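You operate a simulated robot arm through the tools that you are given. There is no shell and no other tool. Be economical: measure what you need, move in short steps, check, and stop when the job is done.

Carry out the task below with a simulated two-armed robot. There is one attempt and no reset: what you move stays moved.

## Task
Take the beige rag from the left end of the table and lay it out flat on the wooden bench top.
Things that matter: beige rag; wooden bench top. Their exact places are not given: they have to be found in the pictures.

It is judged by the outcome, as a careful person would: the job done as asked, and still so three seconds after it is handed in. It fails if anything else is knocked over, pushed out of place, dropped, spilled or broken.

## Robot
Two 7-joint arms with two-finger parallel grippers on one trunk, on a base that drives. Base frame: it is fixed to the floor where the robot stands at the start and does not move with it; the origin is under the middle of the robot, x ahead of it, y to its left, z up; the surface under the hand at the start is at about z = 880. Readings come in mm, degrees, newtons and seconds.
The left shoulder is at the start at [70, 163, 1070], the right one opposite. With the tool pointing down near the work surface each hand reaches from about 360 to 880 mm from the robot's upright axis, wherever it stands, measured 20 degrees to its own side. Places, roughly: beige rag [500, 0, 900]; wooden bench top [2100, -1900, 900]. Payload 3.43 kg a hand.
Tool frame (each hand has its own): the origin (TCP) lies between the finger pads and is the grasp point; the fingertips stand 34 mm ahead of it; z points along the fingers, y is the line along which they close. The gripper opens to 128 mm. The fingers are 24 mm wide and 12 mm thick; the gripper's body (48 by 130 mm) begins 96 mm behind the TCP.
Orientation is that of the tool frame in the base frame, as a unit quaternion [x, y, z, w]. With the fingers straight down and closing along the base's y, the tool's x points along the base's -x, its y along +y and its z along -z.

## Interface
- The arms move only by the tool send_rows. It takes "left_commands", "right_commands" or both (then of equal length, played together; a hand with none holds still); each is a list of rows, each a list of 7 numbers: the shift along the tool's x, y, z in units of 40 mm (1.0 is 40 mm), then the turn, a rotation vector about the tool's x, y, z in units of 5 degrees (1.0 is 5 degrees), then the closure, from 0 (fully open) to 1 (shut). In form: [[dx, dy, dz, wx, wy, wz, gripper], ...]. A call has 1 to 8 rows; each row shifts and turns the commanded pose from where the row before left it, along the tool's axes as they then stand. A call with a number of a shift or a turn outside -1 to 1 is refused whole. Each row takes 0.2 s and may step no farther than 50 mm and 8.6 degrees from the row before; otherwise, or with a gripper value out of range, the whole call is refused. Where a pose cannot be reached the arm comes as near as it can. A force on the tool above 40 N (or 10 N above the force at the start of the call, whichever is more), or a blocked arm, ends the call early, and 0.2 s more pass. The fingers move at their own pace (about 153 mm/s each) and stop on an object; they squeeze with about 44 N. The grip force told is the motor's: it shows also when the fingers shut on nothing. Time passes only in rows, and 0.2 s behind the last, so rows that do not move let the fingers close. It gives the time, the measured TCP pose, the force on the tool (base axes), the opening and the grip force at its end, in the units of the frame above (readings bear some noise), with the torque about the TCP (base axes, N m) and any sound that the robot's microphone picked up, and new pictures: "pictures" is both (left out), scene, wrist or none (wrist: the cameras of the hands that moved).
- Cameras (640 x 400 px; columns grow to the right, rows downward): "scene" is now at [143.4, -21, 1299.2]; the picture's right is [-0.22, -0.98, 0.00], its down [-0.63, 0.14, -0.77] and it looks along [0.75, -0.17, -0.64] (base axes); focal length 269 px, centre (320, 200). "left" rides on the left gripper at [76, 11, -160] in its tool frame; the picture's right is [-0.15, 0.99, 0.00], its down [-0.88, -0.13, -0.46] and it looks along [-0.45, -0.07, 0.89] (tool axes); focal length 234 px, centre (320, 200). "right" rides on the right gripper at [76, -11, -160] in its tool frame; the picture's right is [0.15, 0.99, 0.00], its down [-0.88, 0.13, -0.46] and it looks along [-0.45, 0.07, 0.89] (tool axes); focal length 234 px, centre (320, 200).
- slide_trunk(by): slides the trunk up (or, below 0, down) by that many mm; the arms and the scene camera ride with it, the base frame stays. It gives what a move gives, with no picture.
- steer(legs): drives the robot by 1 to 6 legs, each [ahead, left, turn to the left] in mm, mm and degrees, along the robot's own axes; the way and the turn of a leg run together, so that a leg with both is an arc; at most 1500 mm and 180 degrees a leg. The arms and the cameras ride along, it lands a little off, and it stops where it bumps. It gives what a move gives, and a new picture of the scene camera.
- turn_head(pan, tilt): turns the head with the scene camera to pan (to the left, within 86 degrees either way) and tilt (down, from -29 to 69), counted from straight ahead of the robot. It gives what a move gives, and a new picture of the scene camera.
- point_at(camera, pixels): for up to 12 pixels [column, row] of the newest picture of that camera ("zoom" is the newest enlarged one), the place [x, y, z] in the base frame of the surface seen there, good to about 3 mm, but the place of the scene camera against the robot may be out by one fixed shift of up to 18 mm in any direction. The clock stands still meanwhile.
- inspect(camera, box): a new picture of the part [left, top, right, bottom] of that camera's present view, enlarged. The clock stands still meanwhile.
- sign_off(): hands the job in; it is judged then, once.

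Work in short steps. Measure before you move; look again where a grasp or a placing could have gone wrong, and mend it. You have 80 turns and 260 pictures in all, those below and enlarged ones among them. Open the grippers and draw the arms clear of the work before you hand the job in, unless the task says otherwise; then end with one line.

The tools are called after ">>>" as name(argument=value, ...) on one line, values as JSON. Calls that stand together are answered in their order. send_rows: Moves the arms, as the interface text tells. Its arguments: {"type":"object","properties":{"left_commands":{"type":"array","items":{"type":"array","items":{"type":"number"}}},"right_commands":{"type":"array","items":{"type":"array","items":{"type":"number"}}},"pictures":{"type":"string","enum":["both","scene","wrist","none"]}},"required":[]} The other tools are called the same way: slide_trunk (by) slides the trunk up or down; steer (legs) drives the base; turn_head (pan, tilt) turns the head that bears the scene camera; point_at (camera, pixels) gives the place of the surface under pixels of a picture; inspect (camera, box) takes an enlarged picture of a part of a camera's view; sign_off () hands the job in.

At the start:

```text
t: 0.0
left_position: [693.7, 172.0, 1033.4]
left_tool_rot: [-0.001, 1.0, 0.0, 0.0]
left_contact_force: [0.9, -0.4, -1.0]
left_ft_torque: [-0.01, -0.01, -0.01]
left_gripper_width: 128.2
left_grasp_force: 0.0
right_position: [564.9, -361.3, 1031.1]
right_tool_rot: [0.0, 1.0, -0.001, -0.001]
right_contact_force: [1.1, 0.4, -0.2]
right_ft_torque: [-0.04, 0.03, 0.0]
right_gripper_width: 128.1
right_grasp_force: 0.3
trunk travel left (down, up): [-550.0, 390.0]
robot x, y, heading: [-3.9, 1.4, 0.1]
head pan, tilt: [-12.5, 39.9]
```

scene: 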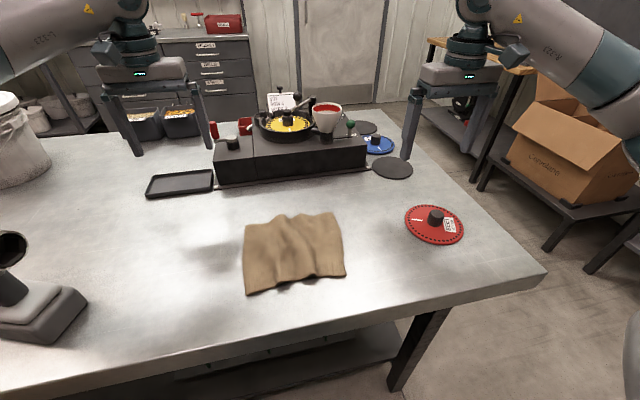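
right: 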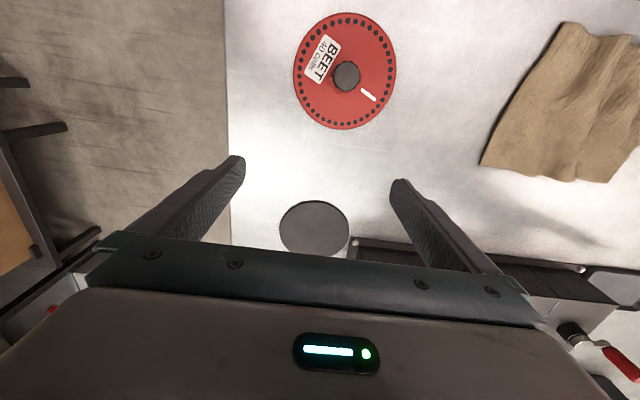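
left: 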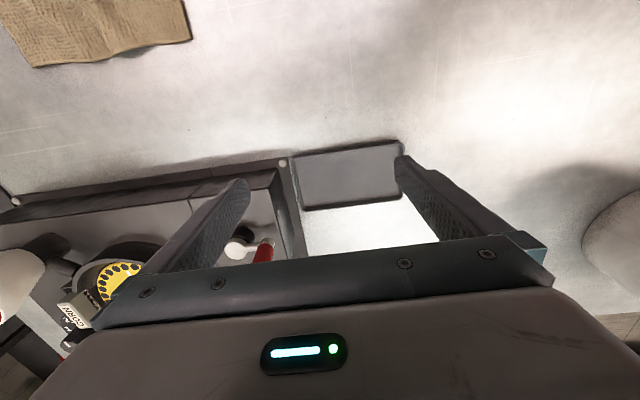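

The rag lies at about (245-345, 212-295) in the scene. I measure its corners and folds and the surrounding surface.

>>> point_at(camera="scene", pixels=[[246, 228], [245, 293], [344, 275], [336, 214], [290, 220], [285, 255], [310, 250], [265, 258], [200, 260], [490, 63], [435, 215]])

>>> inspect(camera="scene", box=[220, 190, 370, 310])

>>> point_at(camera="right", pixels=[[482, 163], [560, 22], [607, 181], [580, 100], [345, 75]])

>>> turn_head(pan=-45, tilt=20)

```text
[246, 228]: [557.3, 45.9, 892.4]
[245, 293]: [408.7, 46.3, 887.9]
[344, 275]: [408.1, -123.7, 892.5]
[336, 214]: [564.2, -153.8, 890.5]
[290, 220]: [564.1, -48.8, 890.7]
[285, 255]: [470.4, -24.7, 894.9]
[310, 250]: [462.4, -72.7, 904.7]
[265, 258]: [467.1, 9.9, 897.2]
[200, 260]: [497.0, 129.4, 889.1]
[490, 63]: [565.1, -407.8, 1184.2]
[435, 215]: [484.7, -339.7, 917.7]
```

```text
3.33 times, centred on (295, 250) of scene
```

zoom: 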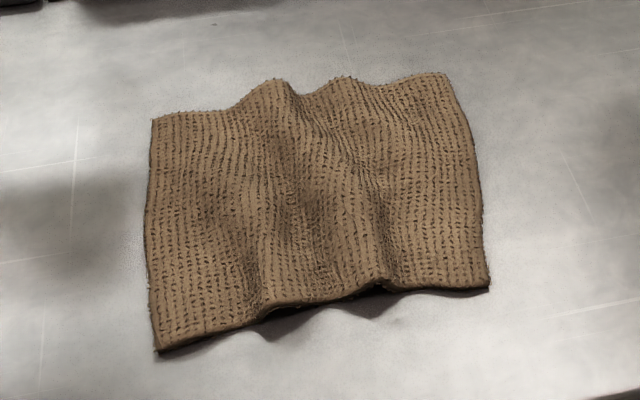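

```text
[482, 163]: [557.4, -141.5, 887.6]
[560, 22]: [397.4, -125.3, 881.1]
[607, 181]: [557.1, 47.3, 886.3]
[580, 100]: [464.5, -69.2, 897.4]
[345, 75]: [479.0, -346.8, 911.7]
```

```text
t: 1.0
left_position: [695.5, 172.3, 1033.0]
left_tool_rot: [-0.001, 1.0, 0.0, 0.0]
left_contact_force: [0.9, 0.2, 0.3]
left_ft_torque: [-0.02, -0.03, 0.01]
left_gripper_width: 127.9
left_grasp_force: 0.1
right_position: [563.8, -361.9, 1031.2]
right_tool_rot: [0.0, 1.0, 0.0, 0.0]
right_contact_force: [0.0, -0.7, 0.0]
right_ft_torque: [0.0, 0.0, 0.0]
right_gripper_width: 128.0
right_grasp_force: 0.0
trunk travel left (down, up): [-550.0, 390.0]
robot x, y, heading: [0.2, -2.0, 0.1]
head pan, tilt: [-45.0, 20.0]
```

scene: 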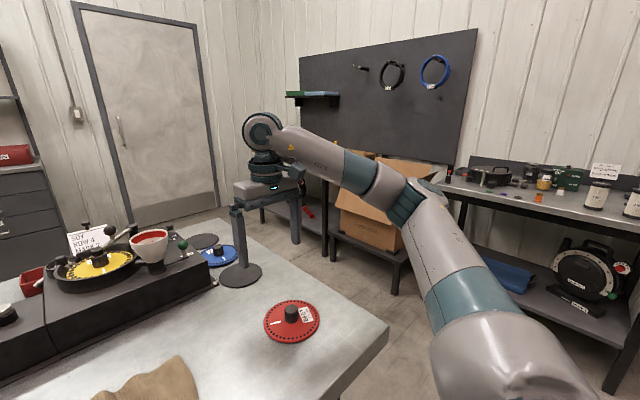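

Rag surface spans x≈400–562, y≈-150…47 on a table at z≈881 (wrist). The bench is hidden behind the right arm; I enlarge the area and get some depths.

>>> inspect(camera="scene", box=[230, 100, 470, 250])

>>> point_at(camera="scene", pixels=[[360, 154], [332, 175], [400, 168], [370, 240], [308, 212], [460, 184], [387, 332], [395, 70]])

>>> turn_head(pan=-25, tilt=20)

```text
2.67 times, centred on (350, 175) of scene
```

zoom: 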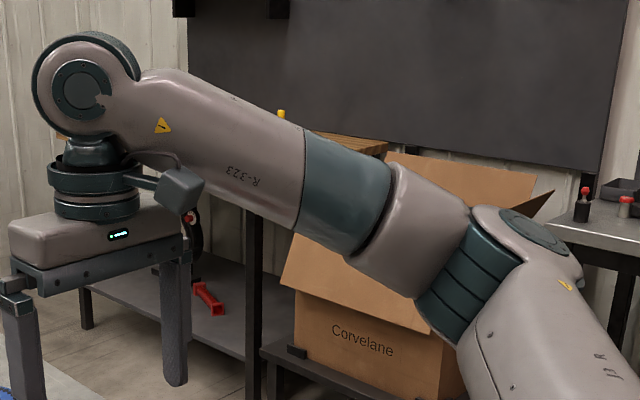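

```text
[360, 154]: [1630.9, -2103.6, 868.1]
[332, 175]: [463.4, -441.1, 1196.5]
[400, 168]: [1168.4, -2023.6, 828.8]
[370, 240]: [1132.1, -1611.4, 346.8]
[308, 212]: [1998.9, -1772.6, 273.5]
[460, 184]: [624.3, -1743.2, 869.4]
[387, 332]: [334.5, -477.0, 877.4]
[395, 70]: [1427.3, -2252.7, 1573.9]
```

```text
t: 1.8
left_position: [695.0, 172.3, 1033.1]
left_tool_rot: [-0.001, 1.0, 0.0, 0.0]
left_contact_force: [-0.1, 0.3, 0.2]
left_ft_torque: [0.0, 0.02, 0.04]
left_gripper_width: 128.0
left_grasp_force: 0.2
right_position: [564.5, -360.8, 1030.8]
right_tool_rot: [0.0, 1.0, 0.0, 0.0]
right_contact_force: [0.4, 1.0, 0.0]
right_ft_torque: [-0.02, -0.02, 0.0]
right_gripper_width: 128.3
right_grasp_force: 0.0
trunk travel left (down, up): [-550.0, 390.0]
robot x, y, heading: [-0.5, -1.3, 0.0]
head pan, tilt: [-25.0, 20.0]
```

scene: 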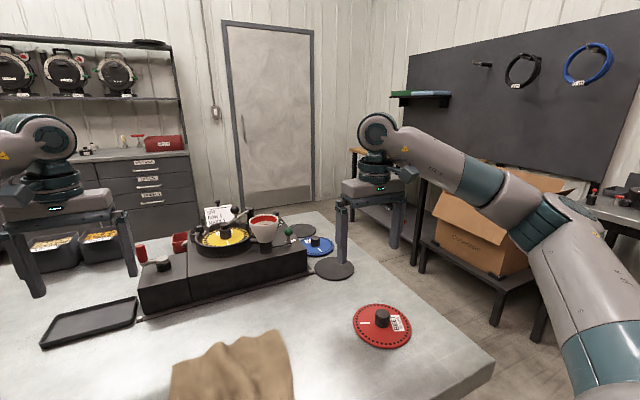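

The bench sits at roughly x 1600+, y≈-2000, reached around the table's right end. I'll pick the rag by its two far corners (≈[557,47] and [557,-141]) with both hands; first bring the hands above these corners, grippers half shut.

>>> send_rows(left_commands=[[0.625, -0.571, 0, 0, 0, 0, 0.5], [0.625, -0.571, 0, 0, 0, 0, 0.5], [0.625, -0.571, 0, 0, 0, 0, 0.5], [0.625, -0.571, 0, 0, 0, 0, 0.5], [0.625, -0.571, 0.4, 0, 0, 0, 0.5], [0.625, -0.571, 0.4, 0, 0, 0, 0.5], [0, 0, 0.4, 0, 0, 0, 0.5]], right_commands=[[0.081, 0.963, 0, 0, 0, 0, 0.5], [0.081, 0.963, 0, 0, 0, 0, 0.5], [0.081, 0.963, 0, 0, 0, 0, 0.5], [0.081, 0.963, 0, 0, 0, 0, 0.5], [0.081, 0.963, 0.4, 0, 0, 0, 0.5], [0.081, 0.963, 0.4, 0, 0, 0, 0.5], [0, 0, 0.4, 0, 0, 0, 0.5]], pictures="wrist")

>>> turn_head(pan=0, tilt=50)

```text
t: 3.6
left_position: [536.6, 47.0, 1037.3]
left_tool_rot: [-0.009, 0.999, -0.001, 0.05]
left_contact_force: [0.9, -0.3, -0.4]
left_ft_torque: [-0.13, 0.05, 0.01]
left_gripper_width: 64.1
left_grasp_force: 0.0
right_position: [534.0, -121.0, 992.8]
right_tool_rot: [-0.005, 1.0, 0.0, 0.007]
right_contact_force: [0.4, 0.2, 0.3]
right_ft_torque: [-0.13, 0.06, -0.03]
right_gripper_width: 63.9
right_grasp_force: 0.3
trunk travel left (down, up): [-550.0, 390.0]
robot x, y, heading: [-1.7, 3.8, 0.6]
head pan, tilt: [-25.0, 20.0]
stopped in row 7 (left hand): the arm was blocked; the commanded pose is now the measured one
```

right: 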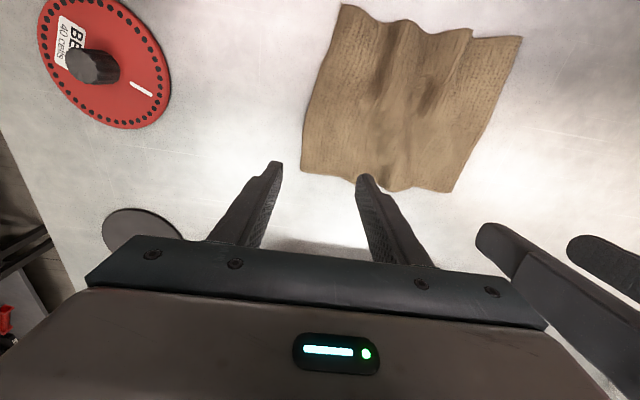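
left: 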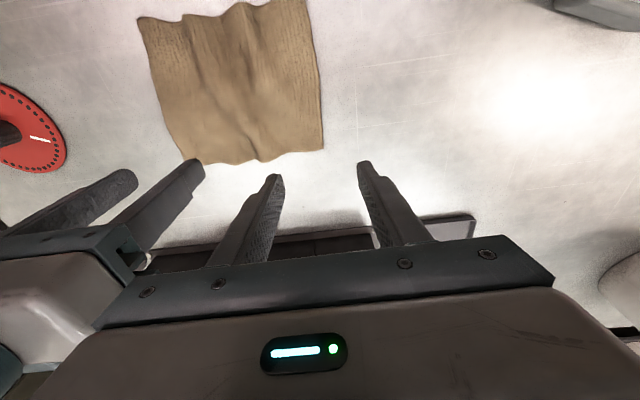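

```text
t: 4.6
left_position: [532.9, 35.6, 1036.5]
left_tool_rot: [-0.003, 0.999, 0.001, 0.049]
left_contact_force: [-0.9, -2.6, -1.5]
left_ft_torque: [0.26, -0.12, 0.0]
left_gripper_width: 64.5
left_grasp_force: 0.1
right_position: [528.0, -128.1, 992.1]
right_tool_rot: [-0.003, 1.0, 0.002, 0.008]
right_contact_force: [-1.0, -0.1, 0.2]
right_ft_torque: [-0.01, -0.03, -0.01]
right_gripper_width: 64.1
right_grasp_force: 0.1
trunk travel left (down, up): [-550.0, 390.0]
robot x, y, heading: [-0.9, 0.4, 0.1]
head pan, tilt: [0.0, 50.0]
```

scene: 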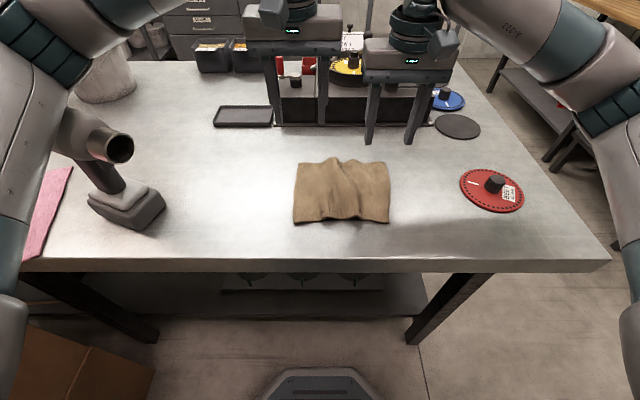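

The left hand got blocked against the right one: side by side with y-closing the bodies are too wide (168 mm apart). I part them and turn each gripper 90° (cameras outward), so they close along x across the far edge.

>>> send_rows(left_commands=[[0, 1, 0, 0, 0.57, 0, 0.5], [0, 0.8, 0, 0, 0.57, 0, 0.5], [0, 0, 0, 0, 0, 1, 0.5], [0, 0, 0, 0, 0, 1, 0.5], [0, 0, 0, 0, 0, 1, 0.5], [0, 0, 0, 0, 0, 1, 0.5], [0, 0, 0, 0, 0, 1, 0.5], [0, 0, 0, 0, 0, 1, 0.5]], right_commands=[[0, -1, 0, 0, 0, 0, 0.5], [0, -0.8, 0, 0, 0, 0, 0.5], [0, 0, 0, 0, 0, -1, 0.5], [0, 0, 0, 0, 0, -1, 0.5], [0, 0, 0, 0, 0, -1, 0.5], [0, 0, 0, 0, 0, -1, 0.5], [0, 0, 0, 0, 0, -1, 0.5], [0, 0, 0, 0, 0, -1, 0.5]], pictures="none")

>>> send_rows(left_commands=[[0, 0, 0, 0, 0, 1, 0.5], [0, 0, 0, 0, 0, 1, 0.5], [0, 0, 0, 0, 0, 1, 0.5], [0, 0, 0, 0, 0, 1, 0.5], [0, 0, 0, 0, 0, 1, 0.5], [0, 0, 0, 0, 0, 1, 0.5]], right_commands=[[0, 0, 0, 0, 0, -1, 0.5], [0, 0, 0, 0, 0, -1, 0.5], [0, 0, 0, 0, 0, -1, 0.5], [0, 0, 0, 0, 0, -1, 0.5], [0, 0, 0, 0, 0, -1, 0.5], [0, 0, 0, 0, 0, -1, 0.5]], pictures="none")

>>> send_rows(left_commands=[[0, 0, 0, 0, 0, 1, 0.5], [0, 0, 0, 0, 0, 1, 0.5], [0, 0, 0, 0, 0, 1, 0.5], [0, 0, 0, 0, 0, 1, 0.5], [0, 0, 0, 0, 0, 1, 0.5], [0, 0, 0, 0, 0, 1, 0.5]], right_commands=[[0, 0, 0, 0, 0, -1, 0.5], [0, 0, 0, 0, 0, -1, 0.5], [0, 0, 0, 0, 0, -1, 0.5], [0, 0, 0, 0, 0, -1, 0.5], [0, 0, 0, 0, 0, -1, 0.5], [0, 0, 0, 0, 0, -1, 0.5]], pictures="both")

```text
t: 6.6
left_position: [545.2, 91.5, 1074.7]
left_tool_rot: [0.266, 0.963, 0.013, 0.036]
left_contact_force: [0.4, 0.6, -0.2]
left_ft_torque: [-0.08, 0.02, -0.02]
left_gripper_width: 63.7
left_grasp_force: 0.0
right_position: [535.4, -214.6, 991.4]
right_tool_rot: [-0.253, 0.967, 0.003, 0.008]
right_contact_force: [-0.5, 0.3, 0.3]
right_ft_torque: [-0.05, 0.05, -0.01]
right_gripper_width: 63.9
right_grasp_force: 0.0
trunk travel left (down, up): [-550.0, 390.0]
robot x, y, heading: [7.8, 1.8, -0.7]
head pan, tilt: [0.0, 50.0]
stopped in row 8 (left hand): the arm was blocked; the commanded pose is now the measured one
```

```text
t: 8.2
left_position: [547.2, 97.4, 1078.9]
left_tool_rot: [0.507, 0.861, 0.024, 0.04]
left_contact_force: [-0.1, 0.8, -0.5]
left_ft_torque: [-0.03, 0.02, -0.01]
left_gripper_width: 64.1
left_grasp_force: 0.0
right_position: [536.7, -211.9, 989.8]
right_tool_rot: [-0.495, 0.869, 0.001, 0.006]
right_contact_force: [-0.1, 0.8, 0.6]
right_ft_torque: [-0.06, 0.01, -0.03]
right_gripper_width: 64.2
right_grasp_force: 0.0
trunk travel left (down, up): [-550.0, 390.0]
robot x, y, heading: [4.9, 1.7, -0.7]
head pan, tilt: [0.0, 50.0]
stopped in row 6 (left hand): the arm was blocked; the commanded pose is now the measured one
```

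```text
t: 9.8
left_position: [464.2, 77.1, 1074.6]
left_tool_rot: [0.705, 0.706, 0.044, 0.043]
left_contact_force: [-0.4, -0.2, -0.1]
left_ft_torque: [0.03, 0.04, 0.02]
left_gripper_width: 64.1
left_grasp_force: 0.1
left hand out of reach, approached as far as the arm can: row 3, 4, 5, 6
right_position: [435.8, -139.2, 987.5]
right_tool_rot: [-0.705, 0.709, -0.003, 0.006]
right_contact_force: [0.4, 0.0, -0.1]
right_ft_torque: [0.08, 0.05, 0.01]
right_gripper_width: 64.0
right_grasp_force: 0.2
right hand out of reach, approached as far as the arm can: row 2, 3, 4, 5, 6
trunk travel left (down, up): [-550.0, 390.0]
robot x, y, heading: [9.6, 3.5, -0.2]
head pan, tilt: [0.0, 50.0]
stopped in row 6 (left hand): the arm was blocked; the commanded pose is now the measured one
```

scene: 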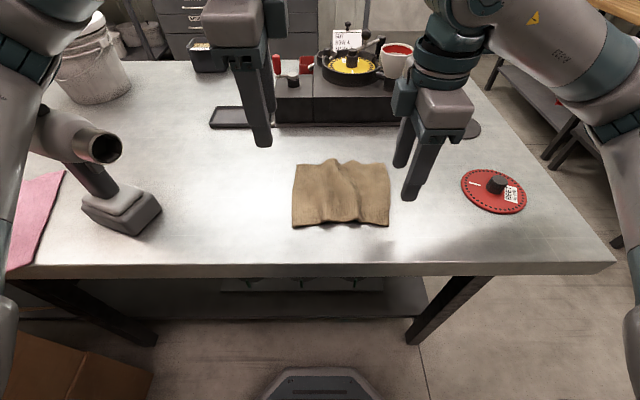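
right: 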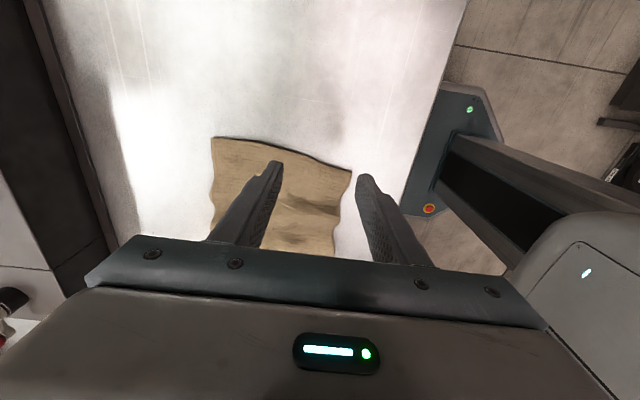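
left: 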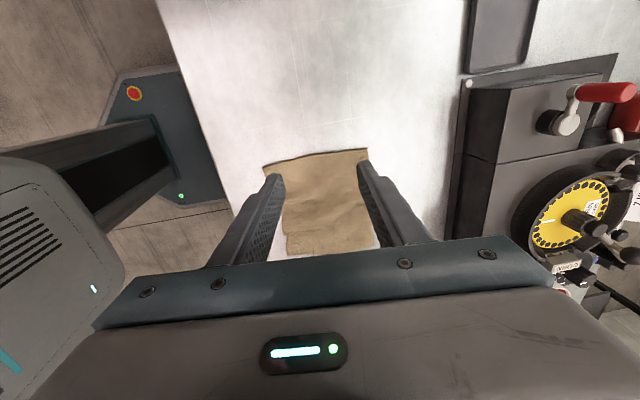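

The left arm keeps getting blocked with no hand force, and the base twitches – its elbow (around (10,260) in the scene) may press on the table. I look left to check.

>>> turn_head(pan=45, tilt=50)

```text
t: 10.9
left_position: [461.9, 77.7, 1074.3]
left_tool_rot: [0.708, 0.703, 0.044, 0.045]
left_contact_force: [-0.4, 0.3, -0.5]
left_ft_torque: [0.02, -0.03, 0.01]
left_gripper_width: 64.1
left_grasp_force: 0.1
right_position: [433.4, -138.2, 988.3]
right_tool_rot: [-0.704, 0.71, -0.005, 0.006]
right_contact_force: [-0.4, -0.2, 0.8]
right_ft_torque: [0.0, 0.01, -0.01]
right_gripper_width: 64.3
right_grasp_force: 0.1
trunk travel left (down, up): [-550.0, 390.0]
robot x, y, heading: [9.3, 8.6, -0.5]
head pan, tilt: [45.0, 50.0]
```

scene: 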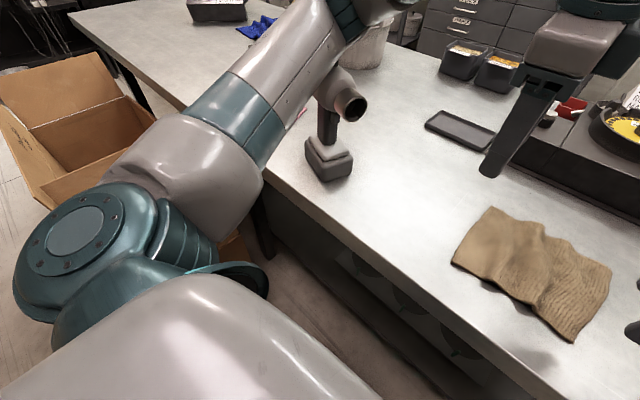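

The left forearm/elbow indeed lies low against the table edge and near the drill (335,140). Raising the trunk lifts it clear.

>>> slide_trunk(by=200)

>>> turn_head(pan=30, tilt=50)

```text
t: 13.1
left_position: [476.7, 78.9, 1259.4]
left_tool_rot: [0.709, 0.703, 0.032, 0.033]
left_contact_force: [0.1, 0.4, 0.0]
left_ft_torque: [0.02, 0.0, 0.03]
left_gripper_width: 63.8
left_grasp_force: 0.1
right_position: [446.1, -137.3, 1181.7]
right_tool_rot: [-0.704, 0.71, 0.0, -0.001]
right_contact_force: [0.9, -0.2, -0.6]
right_ft_torque: [0.0, 0.03, 0.04]
right_gripper_width: 64.2
right_grasp_force: 0.0
trunk travel left (down, up): [-750.0, 190.0]
robot x, y, heading: [7.8, 7.6, -0.4]
head pan, tilt: [45.0, 50.0]
```

```text
t: 13.8
left_position: [475.4, 79.6, 1258.5]
left_tool_rot: [0.709, 0.704, 0.032, 0.033]
left_contact_force: [-0.1, -0.2, -0.2]
left_ft_torque: [0.01, 0.0, -0.05]
left_gripper_width: 64.1
left_grasp_force: 0.1
right_position: [446.0, -137.4, 1182.6]
right_tool_rot: [-0.704, 0.71, -0.001, -0.001]
right_contact_force: [-0.5, 0.8, -0.6]
right_ft_torque: [0.01, 0.0, -0.01]
right_gripper_width: 64.2
right_grasp_force: 0.0
trunk travel left (down, up): [-750.0, 190.0]
robot x, y, heading: [5.4, 5.4, -0.5]
head pan, tilt: [30.0, 50.0]
```

scene: 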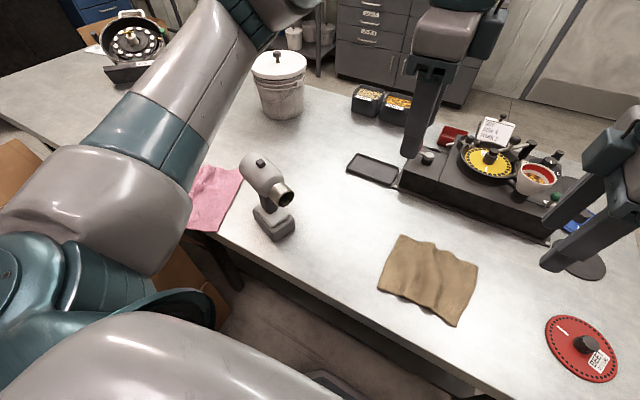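

The left arm is clear now and the heat gun still stands. I move both hands toward the far corners at z≈1080, straightening the left tilt.

>>> send_rows(left_commands=[[-0.142, 0.288, 0.747, 0.53, 0, 0, 0.5], [-0.142, 0.288, 0.747, 0.53, 0, 0, 0.5], [-0.142, 0.288, 0.747, 0, 0, 0, 0.5], [-0.142, 0.288, 0.747, 0, 0, 0, 0.5], [-0.142, 0.288, 0.747, 0, 0, 0, 0.5], [-0.142, 0.288, 0.747, 0, 0, 0, 0.5]], right_commands=[[-0.03, -0.41, 0.425, 0, 0, 0, 0.5], [-0.03, -0.41, 0.425, 0, 0, 0, 0.5], [-0.03, -0.41, 0.425, 0, 0, 0, 0.5], [-0.03, -0.41, 0.425, 0, 0, 0, 0.5], [-0.03, -0.41, 0.425, 0, 0, 0, 0.5], [-0.03, -0.41, 0.425, 0, 0, 0, 0.5]], pictures="both")

```text
t: 15.2
left_position: [481.4, 59.4, 1148.9]
left_tool_rot: [0.708, 0.706, -0.002, 0.0]
left_contact_force: [-0.1, -0.1, 0.3]
left_ft_torque: [0.03, 0.03, 0.01]
left_gripper_width: 63.7
left_grasp_force: 0.0
left hand out of reach, approached as far as the arm can: row 1, 2, 3, 4, 5, 6
right_position: [454.7, -111.9, 1127.2]
right_tool_rot: [-0.702, 0.712, -0.002, 0.0]
right_contact_force: [0.4, -0.1, -0.3]
right_ft_torque: [0.0, 0.0, -0.01]
right_gripper_width: 64.0
right_grasp_force: 0.0
right hand out of reach, approached as far as the arm can: row 1, 2, 3, 4, 5, 6
trunk travel left (down, up): [-750.0, 190.0]
robot x, y, heading: [4.3, 8.3, -0.5]
head pan, tilt: [30.0, 50.0]
```

scene: 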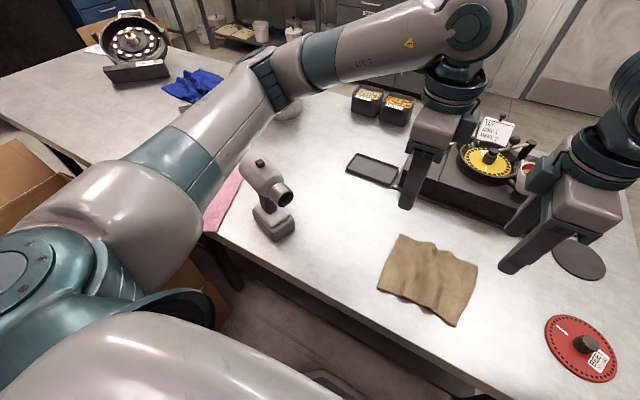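
right: 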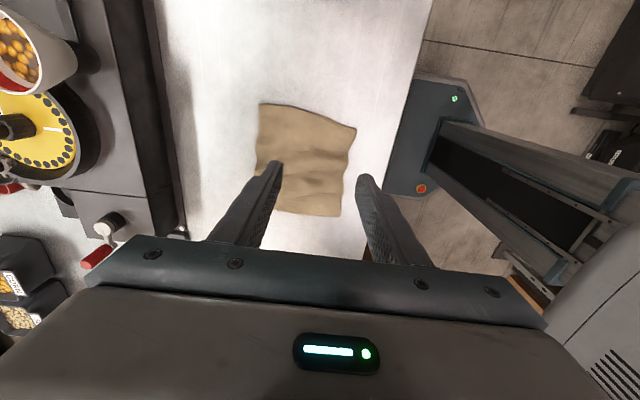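
left: 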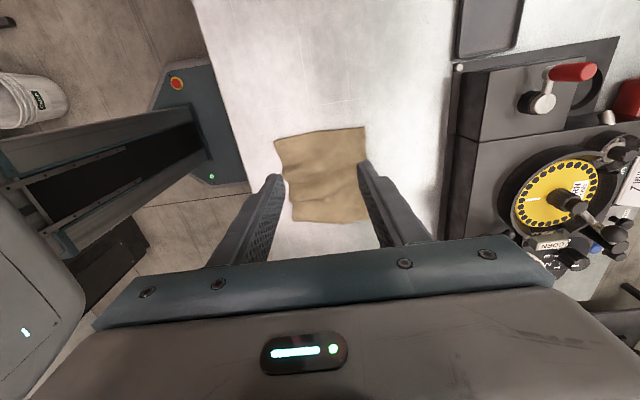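

In this orientation reach ends near x≈480, so I use the near edge (x≈400) instead. I measure the near corners through both wrist cameras.

>>> point_at(camera="left", pixels=[[278, 143], [294, 218], [285, 180], [290, 185], [365, 130], [320, 170], [250, 150]])

>>> point_at(camera="right", pixels=[[354, 130], [338, 213], [347, 180], [346, 160], [262, 107], [310, 160], [385, 130]])

```text
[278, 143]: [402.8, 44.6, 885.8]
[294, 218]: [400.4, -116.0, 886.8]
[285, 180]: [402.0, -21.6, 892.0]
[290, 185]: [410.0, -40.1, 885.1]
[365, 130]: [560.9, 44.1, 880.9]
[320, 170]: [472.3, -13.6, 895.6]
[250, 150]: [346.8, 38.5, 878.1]
```

```text
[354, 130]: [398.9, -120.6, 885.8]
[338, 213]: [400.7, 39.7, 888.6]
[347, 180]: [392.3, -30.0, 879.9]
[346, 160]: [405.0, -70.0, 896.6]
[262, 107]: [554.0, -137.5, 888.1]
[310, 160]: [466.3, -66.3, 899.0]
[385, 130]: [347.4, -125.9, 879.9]
```

Near edge at x≈400, corners y≈46 and -122, table z≈880. I go toward x≈404 above the corners, descending partway, and check.

>>> send_rows(left_commands=[[-0.17, -0.485, 0.5, 0, 0, 0, 0.656], [-0.17, -0.485, 0.5, 0, 0, 0, 0.656], [-0.17, -0.485, 0.5, 0, 0, 0, 0.656], [-0.17, -0.485, 0.5, 0, 0, 0, 0.656]], right_commands=[[0, 0.32, 0.4, 0, 0, 0, 0.656], [0, 0.32, 0.4, 0, 0, 0, 0.656], [0, 0.32, 0.4, 0, 0, 0, 0.656], [0, 0.32, 0.4, 0, 0, 0, 0.656]], pictures="wrist")

```text
t: 16.2
left_position: [402.9, 31.7, 1068.5]
left_tool_rot: [0.71, 0.705, -0.001, 0.0]
left_contact_force: [-0.4, 0.7, 0.4]
left_ft_torque: [-0.01, -0.01, -0.02]
left_gripper_width: 44.2
left_grasp_force: 0.1
right_position: [406.0, -110.2, 1063.8]
right_tool_rot: [-0.704, 0.71, -0.001, 0.001]
right_contact_force: [0.2, -0.7, 0.6]
right_ft_torque: [-0.01, 0.03, 0.01]
right_gripper_width: 44.1
right_grasp_force: 0.0
trunk travel left (down, up): [-750.0, 190.0]
robot x, y, heading: [3.7, 4.0, -0.6]
head pan, tilt: [30.0, 50.0]
```

right: 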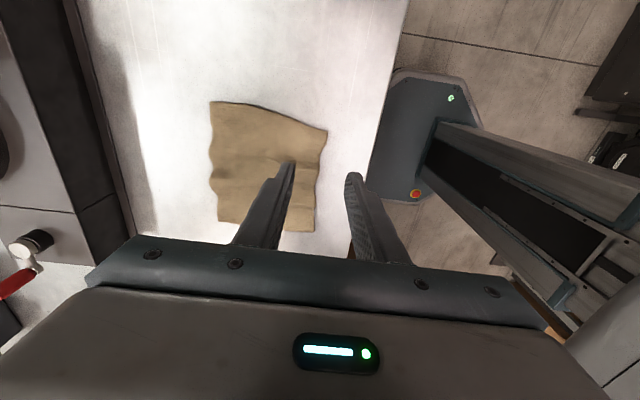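
left: 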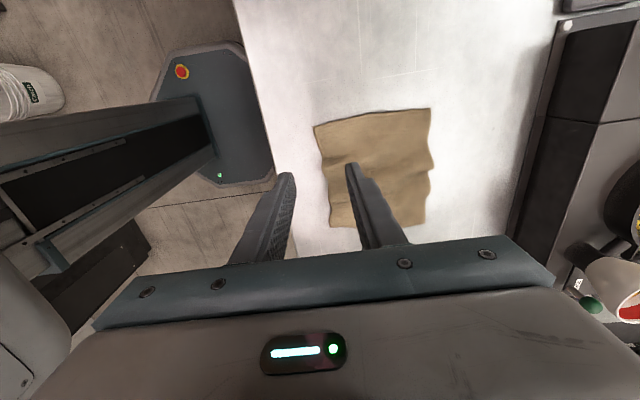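

Both hands are placed exactly. I descend to just above the rag (tips ≈8 mm above the table).

>>> send_rows(left_commands=[[0, 0, 0.7, 0, 0, 0, 0.656], [0, 0, 0.7, 0, 0, 0, 0.656], [0, 0, 0.7, 0, 0, 0, 0.656], [0, 0, 0.7, 0, 0, 0, 0.656], [0, 0, 0.7, 0, 0, 0, 0.656]], right_commands=[[0, 0, 0.68, 0, 0, 0, 0.656], [0, 0, 0.68, 0, 0, 0, 0.656], [0, 0, 0.68, 0, 0, 0, 0.656], [0, 0, 0.68, 0, 0, 0, 0.656], [0, 0, 0.68, 0, 0, 0, 0.656]], pictures="both")

```text
t: 17.4
left_position: [398.6, 24.6, 938.1]
left_tool_rot: [0.71, 0.704, 0.009, 0.004]
left_contact_force: [-0.1, 1.0, 0.1]
left_ft_torque: [-0.01, -0.02, -0.01]
left_gripper_width: 43.9
left_grasp_force: 0.1
right_position: [398.8, -118.4, 930.7]
right_tool_rot: [-0.704, 0.71, 0.0, 0.006]
right_contact_force: [-0.2, -0.5, -0.2]
right_ft_torque: [0.01, -0.01, 0.0]
right_gripper_width: 44.3
right_grasp_force: 0.0
trunk travel left (down, up): [-750.0, 190.0]
robot x, y, heading: [8.3, 4.9, -0.4]
head pan, tilt: [30.0, 50.0]
```

scene: 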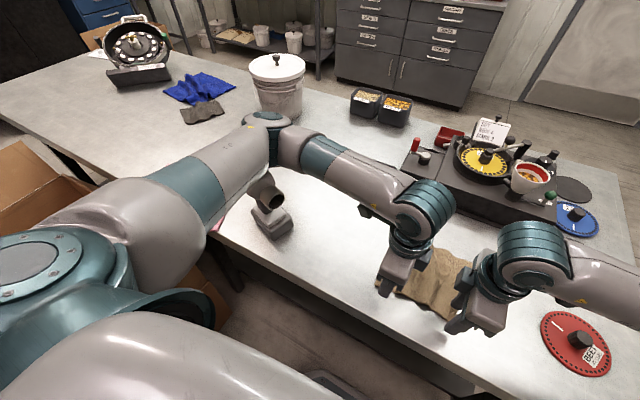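
right: 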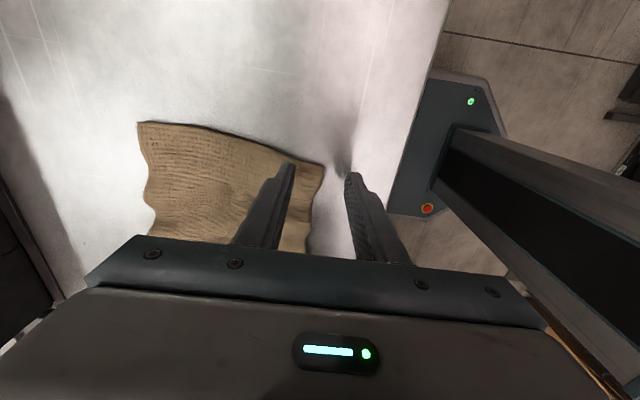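
left: 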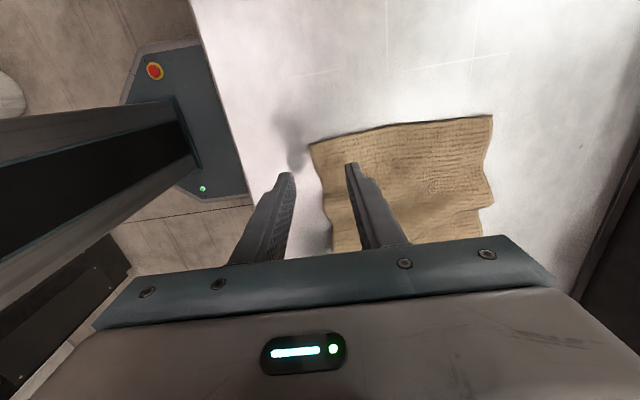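

Tips are ≈15 mm above the table at both corners. Before grasping, I check the other brownish cloth at (200,112) to be sure which one is the beige rag.

>>> inspect(camera="scene", box=[150, 60, 490, 320])

>>> point_at(camera="scene", pixels=[[200, 112], [200, 88], [270, 225], [258, 195]])

```text
1.54 times, centred on (320, 190) of scene
```

zoom: 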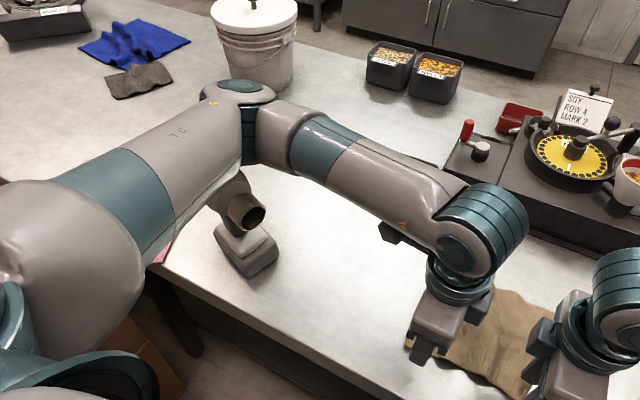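

```text
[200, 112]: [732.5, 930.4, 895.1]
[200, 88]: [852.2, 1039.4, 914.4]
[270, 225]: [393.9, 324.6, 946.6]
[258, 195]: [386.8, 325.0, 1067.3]
```

The other cloth is grey-brown and far off; the beige one under the hands is right. I trim the positions and lower until the tips touch the table.

>>> send_rows(left_commands=[[0.15, 0.12, 0.2, 0, 0, 0, 0.656], [0, 0, 0.25, 0, 0, 0, 0.656], [0, 0, 0.15, 0, 0, 0, 0.656]], right_commands=[[-0.2, -0.12, 0.1, 0, 0, 0, 0.656], [0, 0, 0.2, 0, 0, 0, 0.656], [0, 0, 0.12, 0, 0, 0, 0.656]], pictures="wrist")

```text
t: 18.2
left_position: [402.5, 30.2, 916.3]
left_tool_rot: [0.71, 0.705, 0.01, 0.009]
left_contact_force: [1.0, 0.9, 25.9]
left_ft_torque: [-0.08, -0.76, 0.03]
left_gripper_width: 45.3
left_grasp_force: 0.9
right_position: [401.1, -109.5, 915.0]
right_tool_rot: [-0.704, 0.71, -0.003, 0.007]
right_contact_force: [1.4, -3.0, 15.7]
right_ft_torque: [-0.1, -0.49, -0.07]
right_gripper_width: 44.6
right_grasp_force: 0.6
trunk travel left (down, up): [-750.0, 190.0]
robot x, y, heading: [4.7, 8.4, -0.3]
head pan, tilt: [30.0, 50.0]
```

right: 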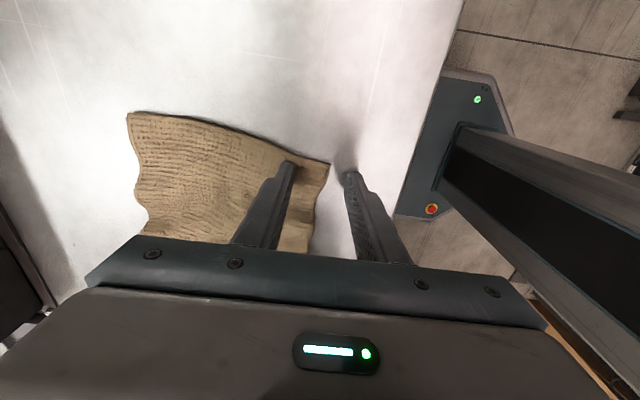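
left: 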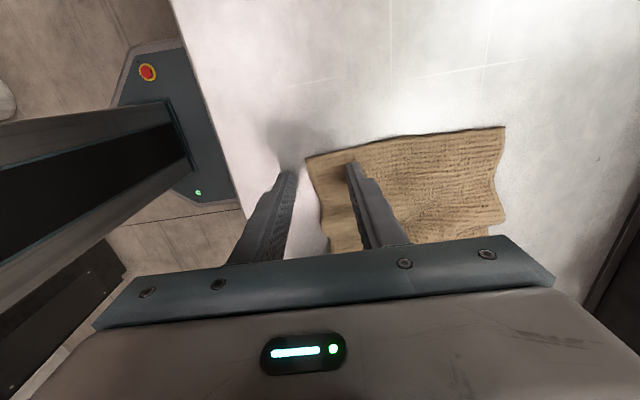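

Both tips press the table (26 N, 16 N) with the near edge between the fingers. I close both.

>>> send_rows(left_commands=[[0, 0, 0, 0, 0, 0, 0.8], [0, 0, 0, 0, 0, 0, 1], [0, 0, 0, 0, 0, 0, 1], [0, 0, 0, 0, 0, 0, 1]], right_commands=[[0, 0, 0, 0, 0, 0, 0.8], [0, 0, 0, 0, 0, 0, 1], [0, 0, 0, 0, 0, 0, 1], [0, 0, 0, 0, 0, 0, 1]], pictures="wrist")

```text
t: 18.7
left_position: [411.0, 29.7, 916.8]
left_tool_rot: [0.708, 0.706, 0.014, 0.012]
left_contact_force: [2.0, 1.0, 10.6]
left_ft_torque: [0.01, -0.13, 0.01]
left_gripper_width: 4.1
left_grasp_force: 38.5
right_position: [405.5, -107.5, 916.5]
right_tool_rot: [-0.704, 0.71, -0.002, 0.011]
right_contact_force: [-5.4, 0.5, 36.0]
right_ft_torque: [0.06, -0.05, 0.0]
right_gripper_width: 4.1
right_grasp_force: 38.0
trunk travel left (down, up): [-750.0, 190.0]
robot x, y, heading: [7.2, 4.9, -0.4]
head pan, tilt: [30.0, 50.0]
stopped in row 2 (left hand): the force on the tool passed its limit at 43 N (the readings are from after the stop); the commanded pose is now the measured one
```

right: 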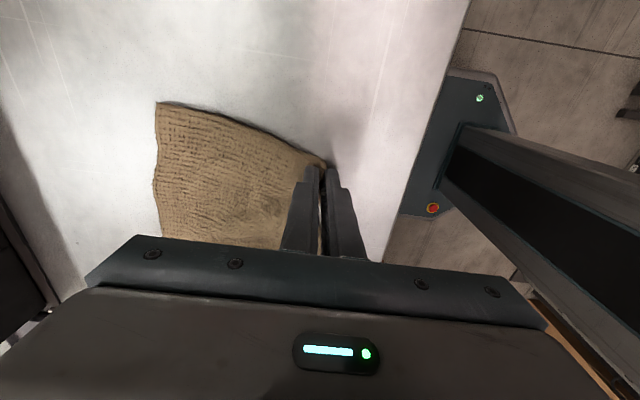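
left: 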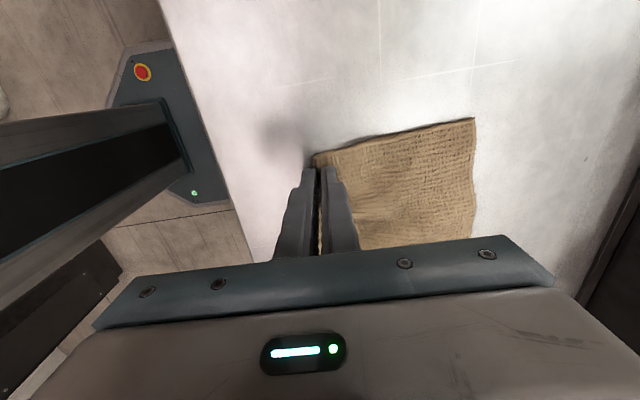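

Both grippers hold about 4 mm of cloth at 38 N. I lift straight up 200 mm.

>>> send_rows(left_commands=[[0, 0, -0.3, 0, 0, 0, 1], [0, 0, -0.6, 0, 0, 0, 1], [0, 0, -0.8, 0, 0, 0, 1], [0, 0, -0.8, 0, 0, 0, 1], [0, 0, -0.8, 0, 0, 0, 1], [0, 0, -0.8, 0, 0, 0, 1], [0, 0, -0.8, 0, 0, 0, 1]], right_commands=[[0, 0, -0.3, 0, 0, 0, 1], [0, 0, -0.6, 0, 0, 0, 1], [0, 0, -0.8, 0, 0, 0, 1], [0, 0, -0.8, 0, 0, 0, 1], [0, 0, -0.8, 0, 0, 0, 1], [0, 0, -0.8, 0, 0, 0, 1], [0, 0, -0.8, 0, 0, 0, 1]], pictures="both")

>>> turn_head(pan=-10, tilt=45)

```text
t: 20.3
left_position: [409.1, 39.1, 1105.9]
left_tool_rot: [0.709, 0.705, 0.005, 0.009]
left_contact_force: [-0.6, 0.2, -0.4]
left_ft_torque: [-0.01, -0.08, -0.04]
left_gripper_width: 4.2
left_grasp_force: 38.9
right_position: [408.9, -104.1, 1110.1]
right_tool_rot: [-0.704, 0.71, -0.001, 0.002]
right_contact_force: [0.1, 1.2, -0.8]
right_ft_torque: [0.03, -0.04, 0.04]
right_gripper_width: 3.6
right_grasp_force: 38.1
trunk travel left (down, up): [-750.0, 190.0]
robot x, y, heading: [4.5, 4.7, -0.5]
head pan, tilt: [30.0, 50.0]
```

scene: 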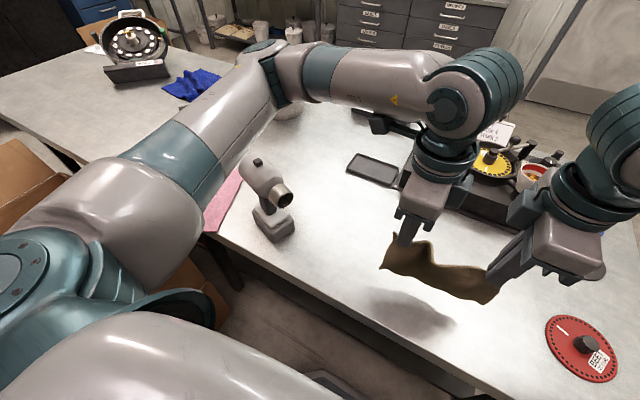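
right: 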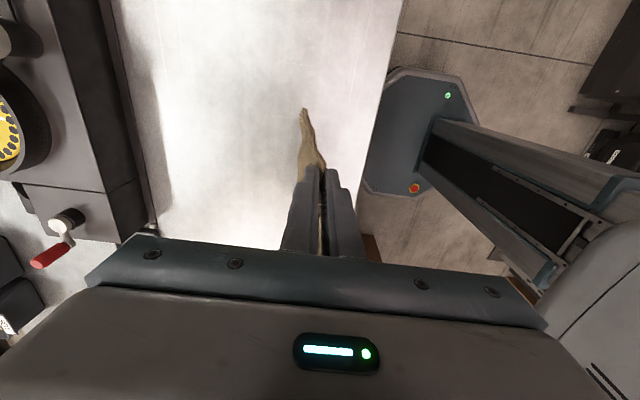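
left: 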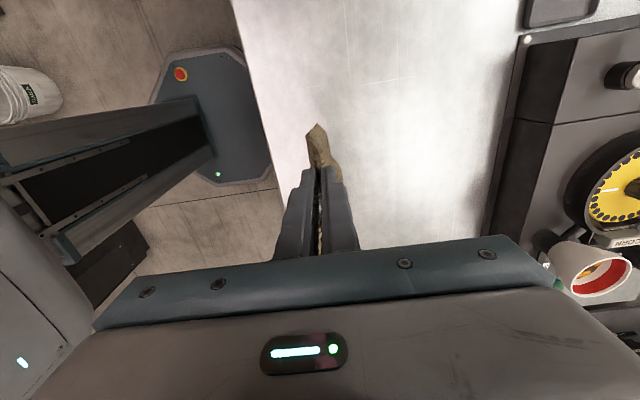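

```text
t: 21.4
left_position: [409.7, 37.7, 1104.2]
left_tool_rot: [0.709, 0.705, 0.005, 0.008]
left_contact_force: [-0.3, 0.9, 0.2]
left_ft_torque: [0.02, -0.04, -0.01]
left_gripper_width: 3.7
left_grasp_force: 38.7
right_position: [409.9, -103.0, 1108.0]
right_tool_rot: [-0.704, 0.711, -0.001, 0.003]
right_contact_force: [-0.1, 0.3, -0.7]
right_ft_torque: [0.03, -0.06, -0.02]
right_gripper_width: 3.6
right_grasp_force: 38.1
trunk travel left (down, up): [-750.0, 190.0]
robot x, y, heading: [3.6, 3.6, -0.5]
head pan, tilt: [-10.0, 45.0]
```

scene: 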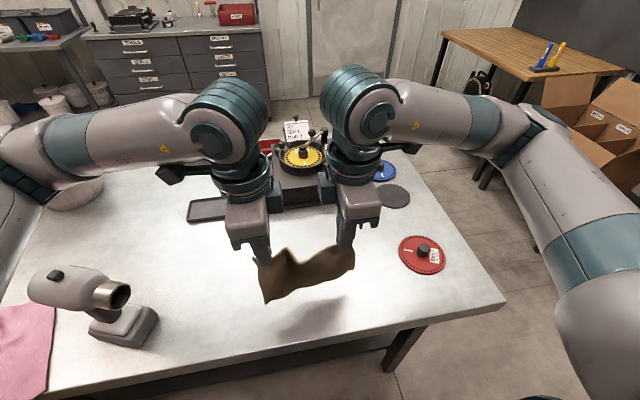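

The rag hangs between both hands, slightly slack. The wooden bench is visible at (445–620, 28–80) with a blue/yellow tool stand; I measure bench, table and boxes for driving.

>>> point_at(camera="scene", pixels=[[443, 35], [500, 60], [522, 78], [535, 35], [490, 32], [620, 70], [545, 70], [505, 300], [428, 195], [540, 82], [560, 150], [480, 185]])

>>> inspect(camera="scene", box=[420, 10, 640, 150])

>>> turn_head(pan=-55, tilt=35)

```text
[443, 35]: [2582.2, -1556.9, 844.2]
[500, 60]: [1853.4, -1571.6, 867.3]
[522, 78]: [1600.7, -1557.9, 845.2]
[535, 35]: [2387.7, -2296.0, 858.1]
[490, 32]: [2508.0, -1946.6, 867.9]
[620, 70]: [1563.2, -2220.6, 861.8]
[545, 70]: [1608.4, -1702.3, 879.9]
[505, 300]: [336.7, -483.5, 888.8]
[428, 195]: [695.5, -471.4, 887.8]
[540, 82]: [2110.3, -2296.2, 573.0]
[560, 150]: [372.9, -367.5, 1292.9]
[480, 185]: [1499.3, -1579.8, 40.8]
```

```text
2.86 times, centred on (530, 80) of scene
```

zoom: 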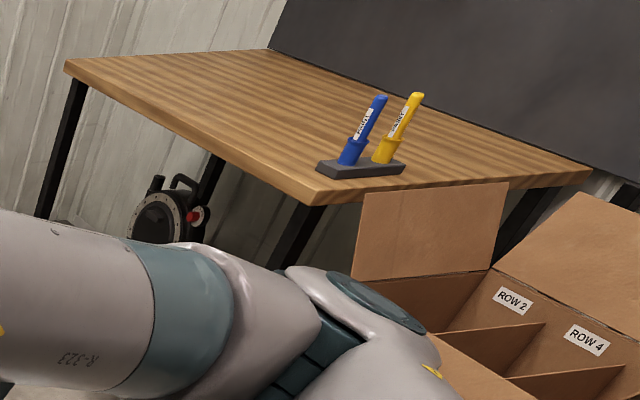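

```text
t: 22.5
left_position: [410.3, 38.1, 1105.5]
left_tool_rot: [0.709, 0.706, 0.004, 0.008]
left_contact_force: [0.1, -0.5, 0.0]
left_ft_torque: [-0.01, 0.0, -0.03]
left_gripper_width: 4.0
left_grasp_force: 38.4
right_position: [410.0, -103.6, 1108.6]
right_tool_rot: [-0.704, 0.71, -0.001, 0.003]
right_contact_force: [0.1, -0.1, 0.0]
right_ft_torque: [-0.01, -0.05, 0.03]
right_gripper_width: 3.9
right_grasp_force: 38.5
trunk travel left (down, up): [-750.0, 190.0]
robot x, y, heading: [4.0, 8.0, -0.7]
head pan, tilt: [-55.0, 35.0]
```

scene: 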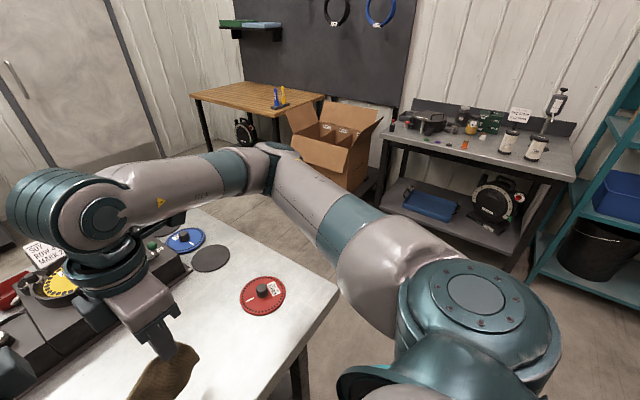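

Bench: front edge y≈-1557, x≈1600–2590, top z≈862–868, tool stand near x≈1600–1700. I measure the cardboard-box stand and metal side table to plan the corridor, and raise the trunk for clearance.

>>> point_at(camera="scene", pixels=[[285, 110], [297, 148], [345, 178], [378, 120], [390, 160], [540, 265], [245, 132], [290, 230], [196, 100], [273, 112], [340, 290], [372, 195]])

>>> slide_trunk(by=150)

>>> turn_head(pan=-80, tilt=45)

```text
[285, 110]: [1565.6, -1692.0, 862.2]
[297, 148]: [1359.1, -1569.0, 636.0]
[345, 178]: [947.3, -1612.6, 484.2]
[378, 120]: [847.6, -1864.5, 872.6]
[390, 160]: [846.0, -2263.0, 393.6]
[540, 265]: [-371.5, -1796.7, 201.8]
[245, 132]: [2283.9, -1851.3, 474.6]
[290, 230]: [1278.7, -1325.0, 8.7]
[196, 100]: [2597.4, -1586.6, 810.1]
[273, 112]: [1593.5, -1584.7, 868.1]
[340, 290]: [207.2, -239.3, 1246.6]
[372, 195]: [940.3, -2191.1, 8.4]
```

```text
t: 24.2
left_position: [409.4, 38.3, 1255.8]
left_tool_rot: [0.709, 0.705, 0.005, 0.008]
left_contact_force: [-0.8, 0.3, -0.3]
left_ft_torque: [0.0, -0.07, -0.05]
left_gripper_width: 4.0
left_grasp_force: 38.7
right_position: [409.9, -103.4, 1259.6]
right_tool_rot: [-0.704, 0.711, -0.001, 0.003]
right_contact_force: [0.2, 0.8, 0.1]
right_ft_torque: [0.0, -0.01, 0.01]
right_gripper_width: 3.8
right_grasp_force: 38.3
trunk travel left (down, up): [-900.0, 40.0]
robot x, y, heading: [6.8, 7.2, -0.3]
head pan, tilt: [-55.0, 35.0]
```

```text
t: 25.1
left_position: [410.4, 38.4, 1255.2]
left_tool_rot: [0.709, 0.705, 0.004, 0.007]
left_contact_force: [-0.5, 0.2, 0.1]
left_ft_torque: [-0.02, -0.03, -0.03]
left_gripper_width: 3.6
left_grasp_force: 38.7
right_position: [410.8, -103.2, 1259.3]
right_tool_rot: [-0.704, 0.71, -0.001, 0.002]
right_contact_force: [-0.4, -0.8, -0.5]
right_ft_torque: [-0.01, -0.08, 0.0]
right_gripper_width: 4.0
right_grasp_force: 38.0
trunk travel left (down, up): [-900.0, 40.0]
robot x, y, heading: [6.4, 4.7, -0.6]
head pan, tilt: [-80.0, 45.0]
```

scene: 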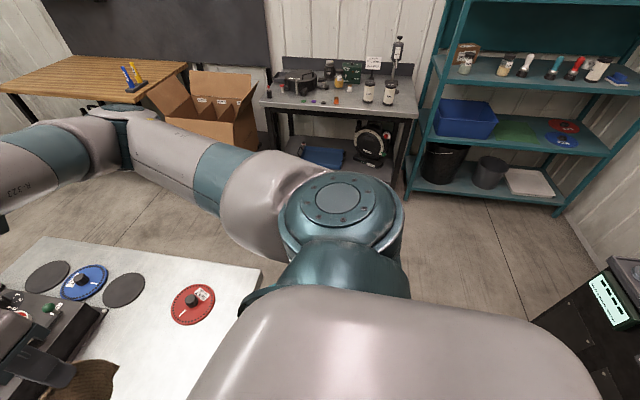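

Corridor between the table's right end (y≈-480) and box stand (y≈-1570) is free. I drive sideways right 1020 mm, then ahead.

>>> steer(legs=[[0, -1020, 0]])

>>> turn_head(pan=-10, tilt=35)

```text
t: 30.4
left_position: [410.8, -982.9, 1255.0]
left_tool_rot: [0.703, 0.712, 0.004, 0.009]
left_contact_force: [0.2, -0.2, -0.8]
left_ft_torque: [0.0, -0.06, -0.04]
left_gripper_width: 3.9
left_grasp_force: 38.6
right_position: [412.5, -1123.6, 1259.0]
right_tool_rot: [0.711, -0.703, 0.001, -0.002]
right_contact_force: [0.8, 0.6, 0.3]
right_ft_torque: [0.01, -0.04, 0.0]
right_gripper_width: 3.7
right_grasp_force: 37.8
trunk travel left (down, up): [-900.0, 40.0]
robot x, y, heading: [5.5, -1025.9, 0.7]
head pan, tilt: [-80.0, 45.0]
```

scene: 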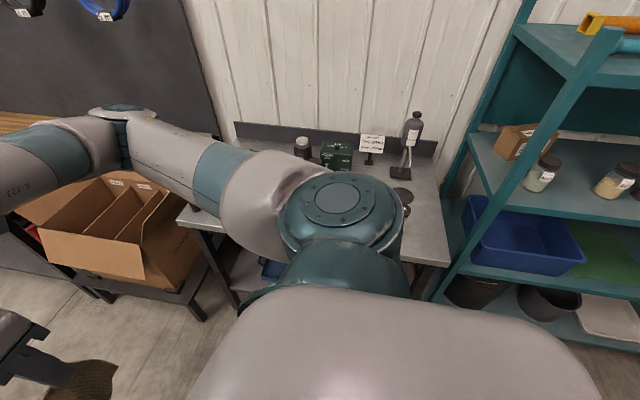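

```text
t: 31.9
left_position: [409.8, -984.2, 1255.6]
left_tool_rot: [0.701, 0.713, 0.005, 0.009]
left_contact_force: [-0.1, -0.8, 0.0]
left_ft_torque: [0.01, -0.06, -0.08]
left_gripper_width: 3.9
left_grasp_force: 38.8
right_position: [413.5, -1126.0, 1259.7]
right_tool_rot: [0.711, -0.703, 0.001, -0.002]
right_contact_force: [0.5, 0.2, 0.6]
right_ft_torque: [-0.02, -0.04, -0.02]
right_gripper_width: 3.6
right_grasp_force: 38.6
trunk travel left (down, up): [-900.0, 40.0]
robot x, y, heading: [6.6, -1022.7, 0.5]
head pan, tilt: [-10.0, 35.0]
```

scene: 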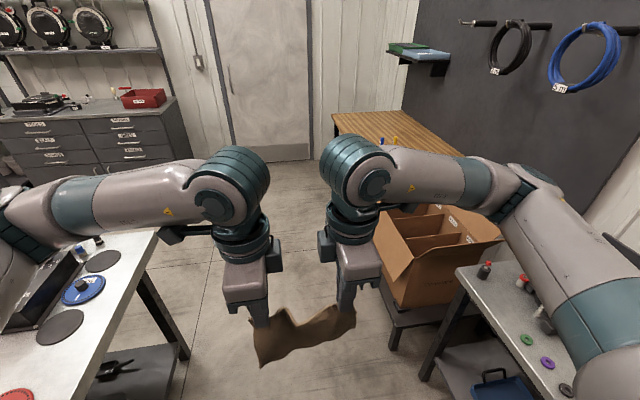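

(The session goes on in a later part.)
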